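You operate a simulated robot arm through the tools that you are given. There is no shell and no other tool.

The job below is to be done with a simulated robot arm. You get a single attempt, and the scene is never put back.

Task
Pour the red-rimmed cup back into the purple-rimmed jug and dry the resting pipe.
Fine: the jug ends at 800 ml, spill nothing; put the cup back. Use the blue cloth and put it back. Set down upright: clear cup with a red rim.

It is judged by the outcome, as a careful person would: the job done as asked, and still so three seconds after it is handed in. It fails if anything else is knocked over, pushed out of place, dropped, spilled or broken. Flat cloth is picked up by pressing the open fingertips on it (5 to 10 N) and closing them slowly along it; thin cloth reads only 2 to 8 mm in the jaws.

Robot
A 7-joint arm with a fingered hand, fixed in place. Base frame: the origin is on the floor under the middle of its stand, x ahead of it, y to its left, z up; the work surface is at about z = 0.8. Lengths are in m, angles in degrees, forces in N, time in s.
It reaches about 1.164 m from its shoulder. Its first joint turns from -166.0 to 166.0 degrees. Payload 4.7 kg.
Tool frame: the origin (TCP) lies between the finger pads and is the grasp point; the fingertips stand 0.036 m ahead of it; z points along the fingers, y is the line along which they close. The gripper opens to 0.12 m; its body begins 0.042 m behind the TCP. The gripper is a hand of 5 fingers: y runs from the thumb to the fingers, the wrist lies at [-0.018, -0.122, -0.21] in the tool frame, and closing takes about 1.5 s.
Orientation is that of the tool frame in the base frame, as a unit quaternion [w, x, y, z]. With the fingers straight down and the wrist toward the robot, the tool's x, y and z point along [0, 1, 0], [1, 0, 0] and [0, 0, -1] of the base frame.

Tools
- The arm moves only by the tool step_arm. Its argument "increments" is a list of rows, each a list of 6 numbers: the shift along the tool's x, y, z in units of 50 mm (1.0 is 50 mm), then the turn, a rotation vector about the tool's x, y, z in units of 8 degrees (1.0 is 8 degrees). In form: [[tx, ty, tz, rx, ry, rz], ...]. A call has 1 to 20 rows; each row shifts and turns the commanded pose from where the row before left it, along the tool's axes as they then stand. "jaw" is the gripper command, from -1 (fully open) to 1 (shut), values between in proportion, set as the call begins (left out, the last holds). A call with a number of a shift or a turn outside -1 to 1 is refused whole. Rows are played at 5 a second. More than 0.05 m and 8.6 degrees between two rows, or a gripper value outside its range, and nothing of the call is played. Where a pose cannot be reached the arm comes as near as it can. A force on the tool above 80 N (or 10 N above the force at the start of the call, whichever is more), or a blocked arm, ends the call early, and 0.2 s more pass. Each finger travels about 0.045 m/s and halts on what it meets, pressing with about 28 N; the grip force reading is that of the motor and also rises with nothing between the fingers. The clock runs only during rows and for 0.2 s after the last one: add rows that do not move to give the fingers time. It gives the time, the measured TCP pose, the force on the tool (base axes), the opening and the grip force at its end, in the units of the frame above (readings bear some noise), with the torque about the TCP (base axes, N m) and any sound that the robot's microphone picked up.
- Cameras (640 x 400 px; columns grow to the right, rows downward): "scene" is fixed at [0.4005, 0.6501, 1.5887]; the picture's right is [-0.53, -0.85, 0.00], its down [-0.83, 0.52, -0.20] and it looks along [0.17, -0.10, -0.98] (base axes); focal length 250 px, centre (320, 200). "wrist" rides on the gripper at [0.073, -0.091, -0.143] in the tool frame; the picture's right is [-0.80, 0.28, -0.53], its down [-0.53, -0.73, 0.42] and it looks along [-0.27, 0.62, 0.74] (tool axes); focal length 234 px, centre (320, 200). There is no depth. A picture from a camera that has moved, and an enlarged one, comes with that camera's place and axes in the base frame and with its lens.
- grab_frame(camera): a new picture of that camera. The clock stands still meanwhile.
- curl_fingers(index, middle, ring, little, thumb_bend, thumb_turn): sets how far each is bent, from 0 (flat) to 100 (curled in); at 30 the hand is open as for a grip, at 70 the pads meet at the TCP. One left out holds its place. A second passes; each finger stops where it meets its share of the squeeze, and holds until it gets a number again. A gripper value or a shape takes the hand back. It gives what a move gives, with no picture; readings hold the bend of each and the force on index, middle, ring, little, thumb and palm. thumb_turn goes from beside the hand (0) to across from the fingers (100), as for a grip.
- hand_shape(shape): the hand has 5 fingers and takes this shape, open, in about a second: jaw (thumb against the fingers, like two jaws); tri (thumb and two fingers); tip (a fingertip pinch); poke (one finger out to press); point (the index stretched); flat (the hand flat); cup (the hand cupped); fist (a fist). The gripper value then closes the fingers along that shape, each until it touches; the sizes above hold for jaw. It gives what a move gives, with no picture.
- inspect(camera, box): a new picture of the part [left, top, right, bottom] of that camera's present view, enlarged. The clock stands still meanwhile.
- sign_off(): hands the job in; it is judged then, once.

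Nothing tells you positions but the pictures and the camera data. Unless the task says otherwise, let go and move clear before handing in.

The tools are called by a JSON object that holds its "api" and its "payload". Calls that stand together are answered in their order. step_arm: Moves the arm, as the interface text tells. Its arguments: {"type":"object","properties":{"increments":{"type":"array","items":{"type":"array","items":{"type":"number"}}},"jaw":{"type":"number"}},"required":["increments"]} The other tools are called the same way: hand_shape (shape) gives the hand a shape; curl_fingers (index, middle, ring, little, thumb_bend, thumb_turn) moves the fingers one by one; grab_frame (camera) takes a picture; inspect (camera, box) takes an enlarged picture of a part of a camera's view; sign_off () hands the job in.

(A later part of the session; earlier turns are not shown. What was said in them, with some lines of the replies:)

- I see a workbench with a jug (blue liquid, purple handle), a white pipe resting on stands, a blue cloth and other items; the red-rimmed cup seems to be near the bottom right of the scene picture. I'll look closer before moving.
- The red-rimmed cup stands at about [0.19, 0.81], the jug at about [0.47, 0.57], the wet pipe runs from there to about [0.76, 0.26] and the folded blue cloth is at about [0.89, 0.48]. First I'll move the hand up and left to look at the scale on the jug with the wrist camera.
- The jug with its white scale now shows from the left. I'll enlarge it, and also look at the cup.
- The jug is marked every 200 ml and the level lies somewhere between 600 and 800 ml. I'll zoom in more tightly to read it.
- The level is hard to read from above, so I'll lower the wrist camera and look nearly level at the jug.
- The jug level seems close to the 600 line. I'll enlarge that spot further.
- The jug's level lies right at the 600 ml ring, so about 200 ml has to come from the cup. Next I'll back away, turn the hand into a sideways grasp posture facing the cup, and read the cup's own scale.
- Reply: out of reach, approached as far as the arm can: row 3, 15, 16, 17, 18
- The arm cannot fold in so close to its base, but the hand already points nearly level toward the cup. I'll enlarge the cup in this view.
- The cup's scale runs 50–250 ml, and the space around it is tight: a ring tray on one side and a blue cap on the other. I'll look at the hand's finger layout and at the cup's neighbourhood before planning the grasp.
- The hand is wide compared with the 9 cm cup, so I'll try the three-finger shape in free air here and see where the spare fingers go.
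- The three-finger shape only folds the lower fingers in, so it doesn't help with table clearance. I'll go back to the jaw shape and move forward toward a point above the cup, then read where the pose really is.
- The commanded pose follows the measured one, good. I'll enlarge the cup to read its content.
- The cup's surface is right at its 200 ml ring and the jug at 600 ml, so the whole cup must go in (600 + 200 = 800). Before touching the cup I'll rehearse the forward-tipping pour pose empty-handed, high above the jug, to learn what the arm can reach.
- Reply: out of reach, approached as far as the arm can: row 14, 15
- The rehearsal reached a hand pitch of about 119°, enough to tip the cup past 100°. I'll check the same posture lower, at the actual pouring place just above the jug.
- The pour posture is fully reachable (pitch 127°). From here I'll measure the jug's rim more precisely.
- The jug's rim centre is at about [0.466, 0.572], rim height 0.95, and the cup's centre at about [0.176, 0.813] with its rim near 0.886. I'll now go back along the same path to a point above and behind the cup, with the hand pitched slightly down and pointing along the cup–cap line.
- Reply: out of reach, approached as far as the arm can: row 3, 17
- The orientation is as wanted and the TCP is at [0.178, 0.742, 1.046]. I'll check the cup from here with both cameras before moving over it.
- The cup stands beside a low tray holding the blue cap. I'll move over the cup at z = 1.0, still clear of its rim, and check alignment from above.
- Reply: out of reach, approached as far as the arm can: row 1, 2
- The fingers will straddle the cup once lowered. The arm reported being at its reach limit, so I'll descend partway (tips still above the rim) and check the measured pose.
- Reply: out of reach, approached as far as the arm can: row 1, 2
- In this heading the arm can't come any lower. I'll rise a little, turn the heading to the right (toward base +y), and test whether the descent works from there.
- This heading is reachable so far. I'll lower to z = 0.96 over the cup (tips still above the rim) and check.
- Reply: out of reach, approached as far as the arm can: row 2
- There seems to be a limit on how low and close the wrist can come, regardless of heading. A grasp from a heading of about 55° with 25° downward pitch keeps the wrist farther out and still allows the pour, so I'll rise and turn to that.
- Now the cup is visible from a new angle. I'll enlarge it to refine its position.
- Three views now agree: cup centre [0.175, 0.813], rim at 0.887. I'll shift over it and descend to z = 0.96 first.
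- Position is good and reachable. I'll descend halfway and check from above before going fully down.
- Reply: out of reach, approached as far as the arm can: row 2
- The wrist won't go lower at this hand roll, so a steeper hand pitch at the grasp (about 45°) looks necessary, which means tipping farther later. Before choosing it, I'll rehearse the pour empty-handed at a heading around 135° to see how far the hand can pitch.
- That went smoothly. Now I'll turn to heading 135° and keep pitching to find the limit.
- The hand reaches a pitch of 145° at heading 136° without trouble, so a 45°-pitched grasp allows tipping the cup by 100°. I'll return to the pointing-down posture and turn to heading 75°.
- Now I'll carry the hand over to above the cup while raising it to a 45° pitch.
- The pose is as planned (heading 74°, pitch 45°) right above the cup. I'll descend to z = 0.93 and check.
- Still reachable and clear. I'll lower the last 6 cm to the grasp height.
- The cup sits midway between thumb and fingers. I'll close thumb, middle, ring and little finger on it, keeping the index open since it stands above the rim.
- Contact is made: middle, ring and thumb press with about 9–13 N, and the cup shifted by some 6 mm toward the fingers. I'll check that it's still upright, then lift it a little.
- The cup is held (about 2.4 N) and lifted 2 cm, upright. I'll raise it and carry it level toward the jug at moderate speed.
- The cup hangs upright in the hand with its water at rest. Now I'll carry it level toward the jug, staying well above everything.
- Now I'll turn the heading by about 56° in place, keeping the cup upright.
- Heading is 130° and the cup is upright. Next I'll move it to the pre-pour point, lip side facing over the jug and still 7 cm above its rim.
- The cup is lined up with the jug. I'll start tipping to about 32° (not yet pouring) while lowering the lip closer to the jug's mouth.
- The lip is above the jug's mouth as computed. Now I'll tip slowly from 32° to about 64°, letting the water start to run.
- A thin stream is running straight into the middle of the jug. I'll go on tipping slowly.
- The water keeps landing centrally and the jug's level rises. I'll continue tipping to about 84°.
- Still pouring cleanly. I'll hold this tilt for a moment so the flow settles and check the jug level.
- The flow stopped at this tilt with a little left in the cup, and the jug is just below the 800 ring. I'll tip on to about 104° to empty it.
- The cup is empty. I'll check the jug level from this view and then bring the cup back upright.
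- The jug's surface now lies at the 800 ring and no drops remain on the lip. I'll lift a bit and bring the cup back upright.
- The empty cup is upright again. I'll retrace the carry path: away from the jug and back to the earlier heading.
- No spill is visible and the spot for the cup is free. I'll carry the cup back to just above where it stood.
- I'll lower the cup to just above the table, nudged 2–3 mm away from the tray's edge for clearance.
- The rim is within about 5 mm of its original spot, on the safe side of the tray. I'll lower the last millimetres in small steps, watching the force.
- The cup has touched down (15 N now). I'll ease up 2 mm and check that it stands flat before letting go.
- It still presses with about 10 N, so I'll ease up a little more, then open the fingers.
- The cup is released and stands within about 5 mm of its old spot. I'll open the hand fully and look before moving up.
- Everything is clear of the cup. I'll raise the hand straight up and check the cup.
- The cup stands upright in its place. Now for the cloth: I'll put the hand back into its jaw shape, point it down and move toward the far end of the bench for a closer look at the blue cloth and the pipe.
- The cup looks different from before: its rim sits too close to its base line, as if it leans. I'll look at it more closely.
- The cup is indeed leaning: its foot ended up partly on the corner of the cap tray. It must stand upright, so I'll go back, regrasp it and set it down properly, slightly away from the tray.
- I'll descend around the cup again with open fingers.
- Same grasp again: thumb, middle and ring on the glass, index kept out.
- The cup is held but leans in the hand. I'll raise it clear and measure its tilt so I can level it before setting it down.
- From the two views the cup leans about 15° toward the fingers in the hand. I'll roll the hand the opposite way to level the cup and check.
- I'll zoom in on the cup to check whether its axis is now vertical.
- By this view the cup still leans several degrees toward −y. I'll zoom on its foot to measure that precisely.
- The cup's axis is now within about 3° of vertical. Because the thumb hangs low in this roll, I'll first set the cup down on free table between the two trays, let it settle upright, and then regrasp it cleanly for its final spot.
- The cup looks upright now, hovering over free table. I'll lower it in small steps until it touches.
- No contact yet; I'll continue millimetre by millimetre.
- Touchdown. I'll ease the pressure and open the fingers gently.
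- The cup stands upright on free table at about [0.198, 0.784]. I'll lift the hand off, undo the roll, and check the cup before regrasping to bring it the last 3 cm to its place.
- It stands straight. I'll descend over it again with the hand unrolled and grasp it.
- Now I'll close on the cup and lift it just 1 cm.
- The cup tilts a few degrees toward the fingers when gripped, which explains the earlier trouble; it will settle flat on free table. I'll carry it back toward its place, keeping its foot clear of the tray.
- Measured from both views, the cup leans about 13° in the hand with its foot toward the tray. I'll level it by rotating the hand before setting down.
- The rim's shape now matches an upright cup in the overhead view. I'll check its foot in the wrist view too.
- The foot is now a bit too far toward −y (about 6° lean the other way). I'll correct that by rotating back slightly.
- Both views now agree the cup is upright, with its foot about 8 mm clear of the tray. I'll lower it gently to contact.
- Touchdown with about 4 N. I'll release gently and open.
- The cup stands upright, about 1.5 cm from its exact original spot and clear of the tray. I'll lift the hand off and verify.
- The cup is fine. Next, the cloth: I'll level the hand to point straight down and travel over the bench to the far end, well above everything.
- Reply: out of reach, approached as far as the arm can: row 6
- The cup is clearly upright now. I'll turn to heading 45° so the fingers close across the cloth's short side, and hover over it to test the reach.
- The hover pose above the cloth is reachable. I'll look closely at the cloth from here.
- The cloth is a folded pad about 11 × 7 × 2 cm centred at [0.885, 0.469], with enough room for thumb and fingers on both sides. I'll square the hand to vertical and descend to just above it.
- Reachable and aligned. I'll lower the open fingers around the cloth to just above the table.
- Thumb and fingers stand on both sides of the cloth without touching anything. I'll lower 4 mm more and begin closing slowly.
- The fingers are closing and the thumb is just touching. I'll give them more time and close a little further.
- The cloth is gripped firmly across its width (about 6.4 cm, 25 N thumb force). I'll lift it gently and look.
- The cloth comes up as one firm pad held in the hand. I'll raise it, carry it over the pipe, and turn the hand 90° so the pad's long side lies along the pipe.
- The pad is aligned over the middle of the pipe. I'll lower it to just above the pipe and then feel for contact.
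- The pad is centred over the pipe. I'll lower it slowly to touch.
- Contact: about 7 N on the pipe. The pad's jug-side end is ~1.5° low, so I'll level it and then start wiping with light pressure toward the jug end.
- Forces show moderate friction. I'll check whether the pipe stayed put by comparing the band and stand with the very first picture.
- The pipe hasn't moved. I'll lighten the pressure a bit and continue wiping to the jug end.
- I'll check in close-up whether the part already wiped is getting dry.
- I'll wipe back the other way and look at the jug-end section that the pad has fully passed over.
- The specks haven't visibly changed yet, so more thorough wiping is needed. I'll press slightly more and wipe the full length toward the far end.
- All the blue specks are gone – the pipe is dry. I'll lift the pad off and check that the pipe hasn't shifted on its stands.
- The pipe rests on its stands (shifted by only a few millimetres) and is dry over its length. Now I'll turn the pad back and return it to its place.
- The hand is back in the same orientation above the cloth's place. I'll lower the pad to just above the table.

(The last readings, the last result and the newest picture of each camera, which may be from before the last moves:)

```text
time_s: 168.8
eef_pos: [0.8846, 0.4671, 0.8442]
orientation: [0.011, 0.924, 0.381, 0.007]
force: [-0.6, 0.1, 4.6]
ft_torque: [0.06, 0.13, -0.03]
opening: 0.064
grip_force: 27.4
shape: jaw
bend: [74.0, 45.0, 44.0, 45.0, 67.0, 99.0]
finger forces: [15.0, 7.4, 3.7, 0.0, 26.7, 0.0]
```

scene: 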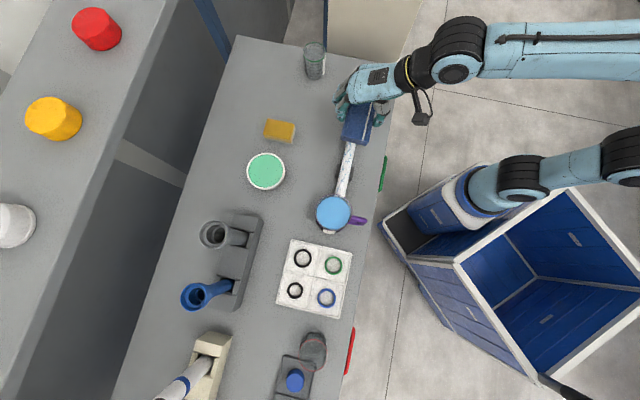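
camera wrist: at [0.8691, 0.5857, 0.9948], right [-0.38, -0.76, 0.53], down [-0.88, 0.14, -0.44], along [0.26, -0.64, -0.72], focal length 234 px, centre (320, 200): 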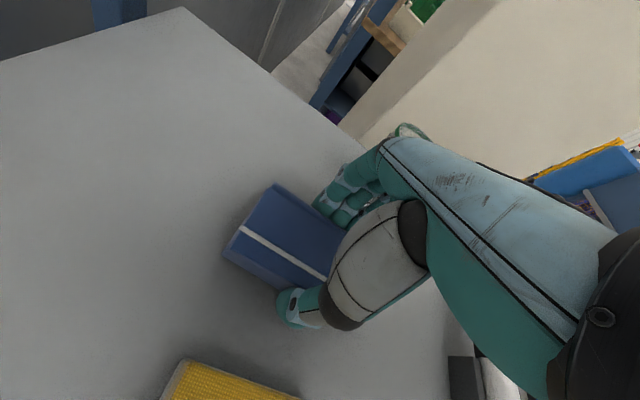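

The pad rests on the table (4.6 N). I'll open the fingers gently.

{"api": "step_arm", "payload": {"increments": [[0, 0, 0, 0, 0, 0], [0, 0, 0, 0, 0, 0], [0, 0, 0, 0, 0, 0]], "jaw": -0.4}}

{"api": "step_arm", "payload": {"increments": [[0, 0, 0, 0, 0, 0], [0, 0, 0, 0, 0, 0], [0, 0, 0, 0, 0, 0], [0, 0, 0, 0, 0, 0], [0, 0, 0, 0, 0, 0]], "jaw": -1}}

{"api": "grab_frame", "payload": {"camera": "wrist"}}

```text
time_s: 169.6
eef_pos: [0.8845, 0.4672, 0.8416]
orientation: [0.01, 0.925, 0.381, 0.007]
force: [0.7, -0.2, -0.1]
ft_torque: [0.01, 0.0, -0.04]
opening: 0.0837
grip_force: 0.1
shape: jaw
bend: [27.0, 38.0, 35.0, 35.0, 60.0, 99.0]
finger forces: [0.0, 0.0, 0.1, 0.0, 0.0, 0.0]
```

```text
time_s: 170.8
eef_pos: [0.8849, 0.4676, 0.8427]
orientation: [0.011, 0.924, 0.381, 0.006]
force: [0.7, -0.6, 0.0]
ft_torque: [0.01, -0.02, 0.0]
opening: 0.1198
grip_force: 0.0
shape: jaw
bend: [30.0, 30.0, 30.0, 30.0, 30.0, 98.0]
finger forces: [0.0, 0.0, 0.0, 0.0, 0.0, 0.0]
```

```text
taken
camera wrist: at [0.8696, 0.5852, 0.9836], right [-0.38, -0.76, 0.53], down [-0.89, 0.14, -0.44], along [0.26, -0.64, -0.72], focal length 234 px, centre (320, 200)
```

wrist: 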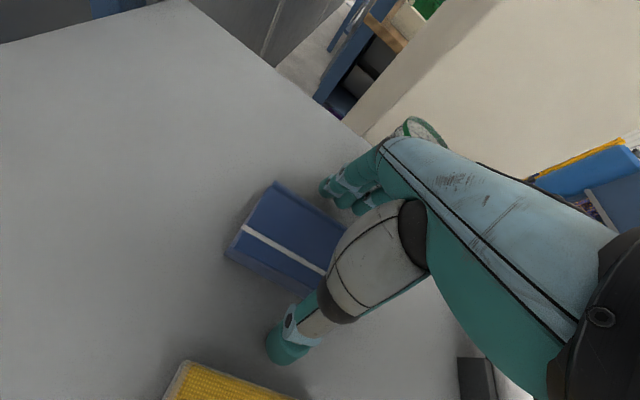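

The cloth lies free. I'll lift straight up and move clear, then check everything.

{"api": "step_arm", "payload": {"increments": [[0, 0, -0.2, 0, 0, 0], [0, 0, -0.4, 0, 0, 0], [0, 0, -0.8, 0, 0, 0], [0, 0, -0.9, 0, 0, 0], [0, 0, -0.9, 0, 0, 0], [0, 0, -0.9, 0, 0, 0], [-0.8, 0, -0.3, 0, 0, 0], [-0.9, 0, 0, 0, 0, 0], [-0.9, 0, 0, 0, 0, 0], [-0.9, 0, 0, 0, 0, 0], [-0.9, 0, 0, 0, 0, 0], [-0.9, 0, 0, 0, 0, 0], [0, 0, 0, 0, 0, 0]]}}

{"api": "grab_frame", "payload": {"camera": "scene"}}

{"api": "inspect", "payload": {"camera": "scene", "box": [240, 60, 340, 150]}}

{"api": "inspect", "payload": {"camera": "scene", "box": [300, 70, 420, 240]}}

{"api": "inspect", "payload": {"camera": "scene", "box": [260, 320, 360, 400]}}

```text
time_s: 173.6
eef_pos: [0.692, 0.2835, 1.063]
orientation: [0.01, 0.925, 0.381, 0.007]
force: [0.2, -1.2, -0.5]
ft_torque: [-0.03, 0.0, -0.03]
opening: 0.1195
grip_force: 0.0
shape: jaw
bend: [30.0, 30.0, 30.0, 30.0, 30.0, 98.0]
finger forces: [0.1, 0.1, 0.0, 0.0, 0.1, 0.1]
```

```text
taken
```

scene: 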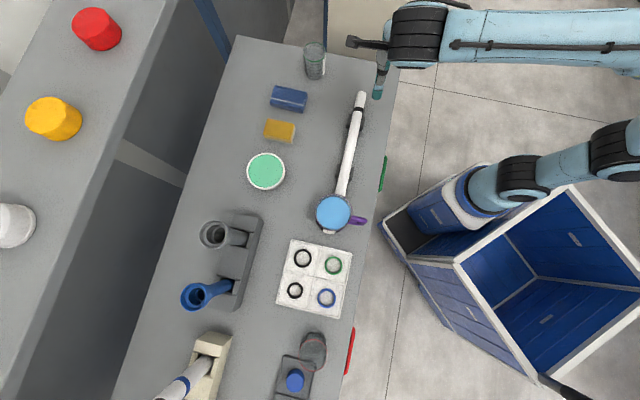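

```text
4.44 times, centred on (290, 105) of scene
camera zoom: at [0.4005, 0.6501, 1.5887], right [-0.53, -0.85, 0.0], down [-0.83, 0.52, -0.2], along [0.17, -0.1, -0.98], focal length 1112 px, centre (453, 622)
```

zoom: 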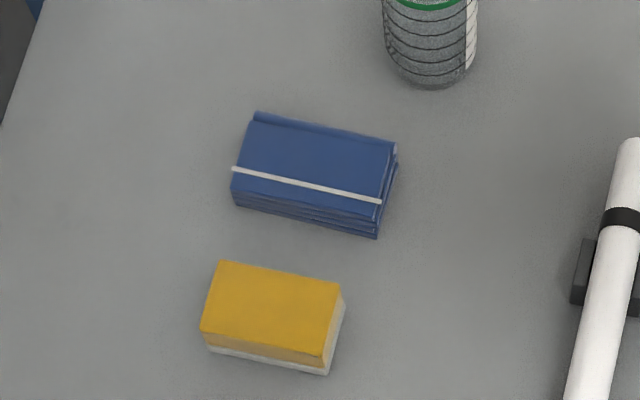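

```text
2.35 times, centred on (360, 155) of scene
camera zoom: at [0.4005, 0.6501, 1.5887], right [-0.53, -0.85, 0.0], down [-0.83, 0.52, -0.2], along [0.17, -0.1, -0.98], focal length 589 px, centre (226, 306)
```

zoom: 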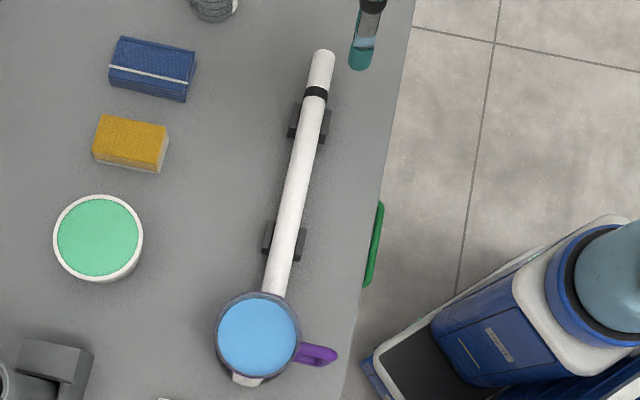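

```text
5.00 times, centred on (310, 360) of scene
camera zoom: at [0.4005, 0.6501, 1.5887], right [-0.53, -0.85, 0.0], down [-0.83, 0.52, -0.2], along [0.17, -0.1, -0.98], focal length 1251 px, centre (370, -600)
```

zoom: 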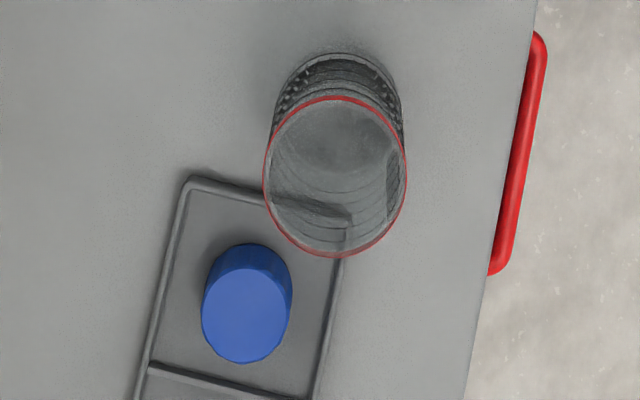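

Everything is in order: the cup stands upright by its tray, the jug is at 800 ml with nothing spilled, the pipe is dry on its stands and the cloth is back within millimetres. I'll raise the hand a bit further clear and take a last look at the jug level.

{"api": "step_arm", "payload": {"increments": [[-0.5, 0, -0.8, 0, 0, 0], [-0.5, 0, -0.8, 0, 0, 0], [0, 0, 0, 0, 0, 0]]}}

{"api": "inspect", "payload": {"camera": "scene", "box": [300, 180, 380, 250]}}

{"api": "grab_frame", "payload": {"camera": "scene"}}

```text
time_s: 174.4
eef_pos: [0.6573, 0.2502, 1.1424]
orientation: [0.011, 0.924, 0.381, 0.007]
force: [-0.4, -0.2, -0.1]
ft_torque: [-0.03, 0.01, 0.0]
opening: 0.12
grip_force: 0.1
shape: jaw
bend: [30.0, 30.0, 30.0, 30.0, 30.0, 98.0]
finger forces: [0.1, 0.0, 0.0, 0.0, 0.0, 0.1]
```

```text
5.71 times, centred on (340, 215) of scene
camera zoom: at [0.4005, 0.6501, 1.5887], right [-0.53, -0.85, 0.0], down [-0.83, 0.52, -0.2], along [0.17, -0.1, -0.98], focal length 1430 px, centre (206, 114)
```

zoom: 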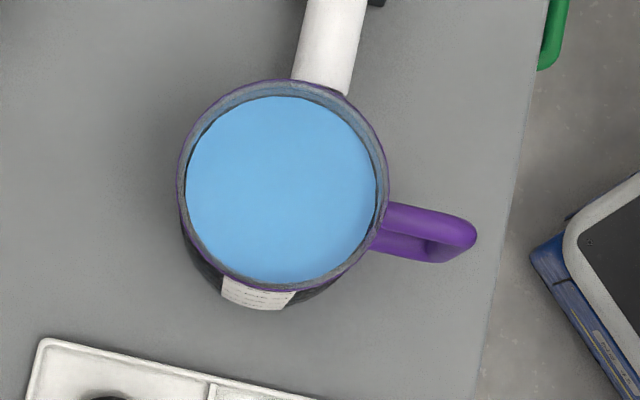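

```text
taken
```

scene: 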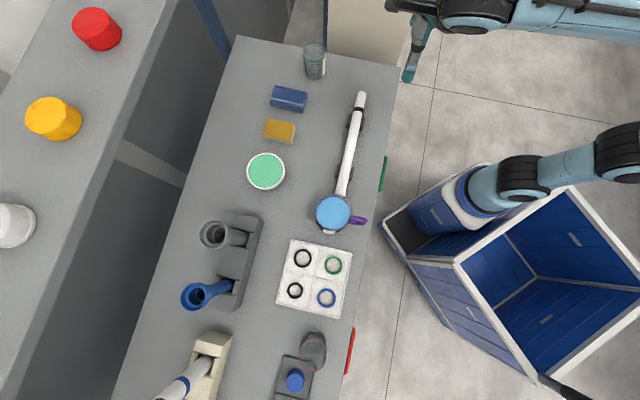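

The jug holds its 800 ml with no spill around it. The cup is empty, upright and back beside its tray. The pipe is dry, the cloth is back in its place, and the hand is empty and clear. I'm handing the job in.

{"api": "sign_off", "payload": {}}

```text
The job is handed in.
```

The job is handed in: the red-rimmed cup is emptied into the jug and the pipe is dry. The result hasn't come back yet.

- **Jug:** it started at about the 600 ml ring and now reads at the 800 ml ring, judged by eye from the camera. I saw no spill around it.
- **Cup:** it is empty and standing upright, about 1.5 cm from its original spot. My first set-down left it leaning with its foot on the corner of the cap tray. I set it down again on clear table, a few millimetres from the tray.
- **Pipe:** all the blue specks disappeared after wiping along its full length with the blue cloth. It shifted about 5 mm along its stands while I wiped.
- **Cloth:** it is back within a few millimetres of where it lay.

I saw nothing else knocked over or moved, and the hand is empty and clear of the bench items.
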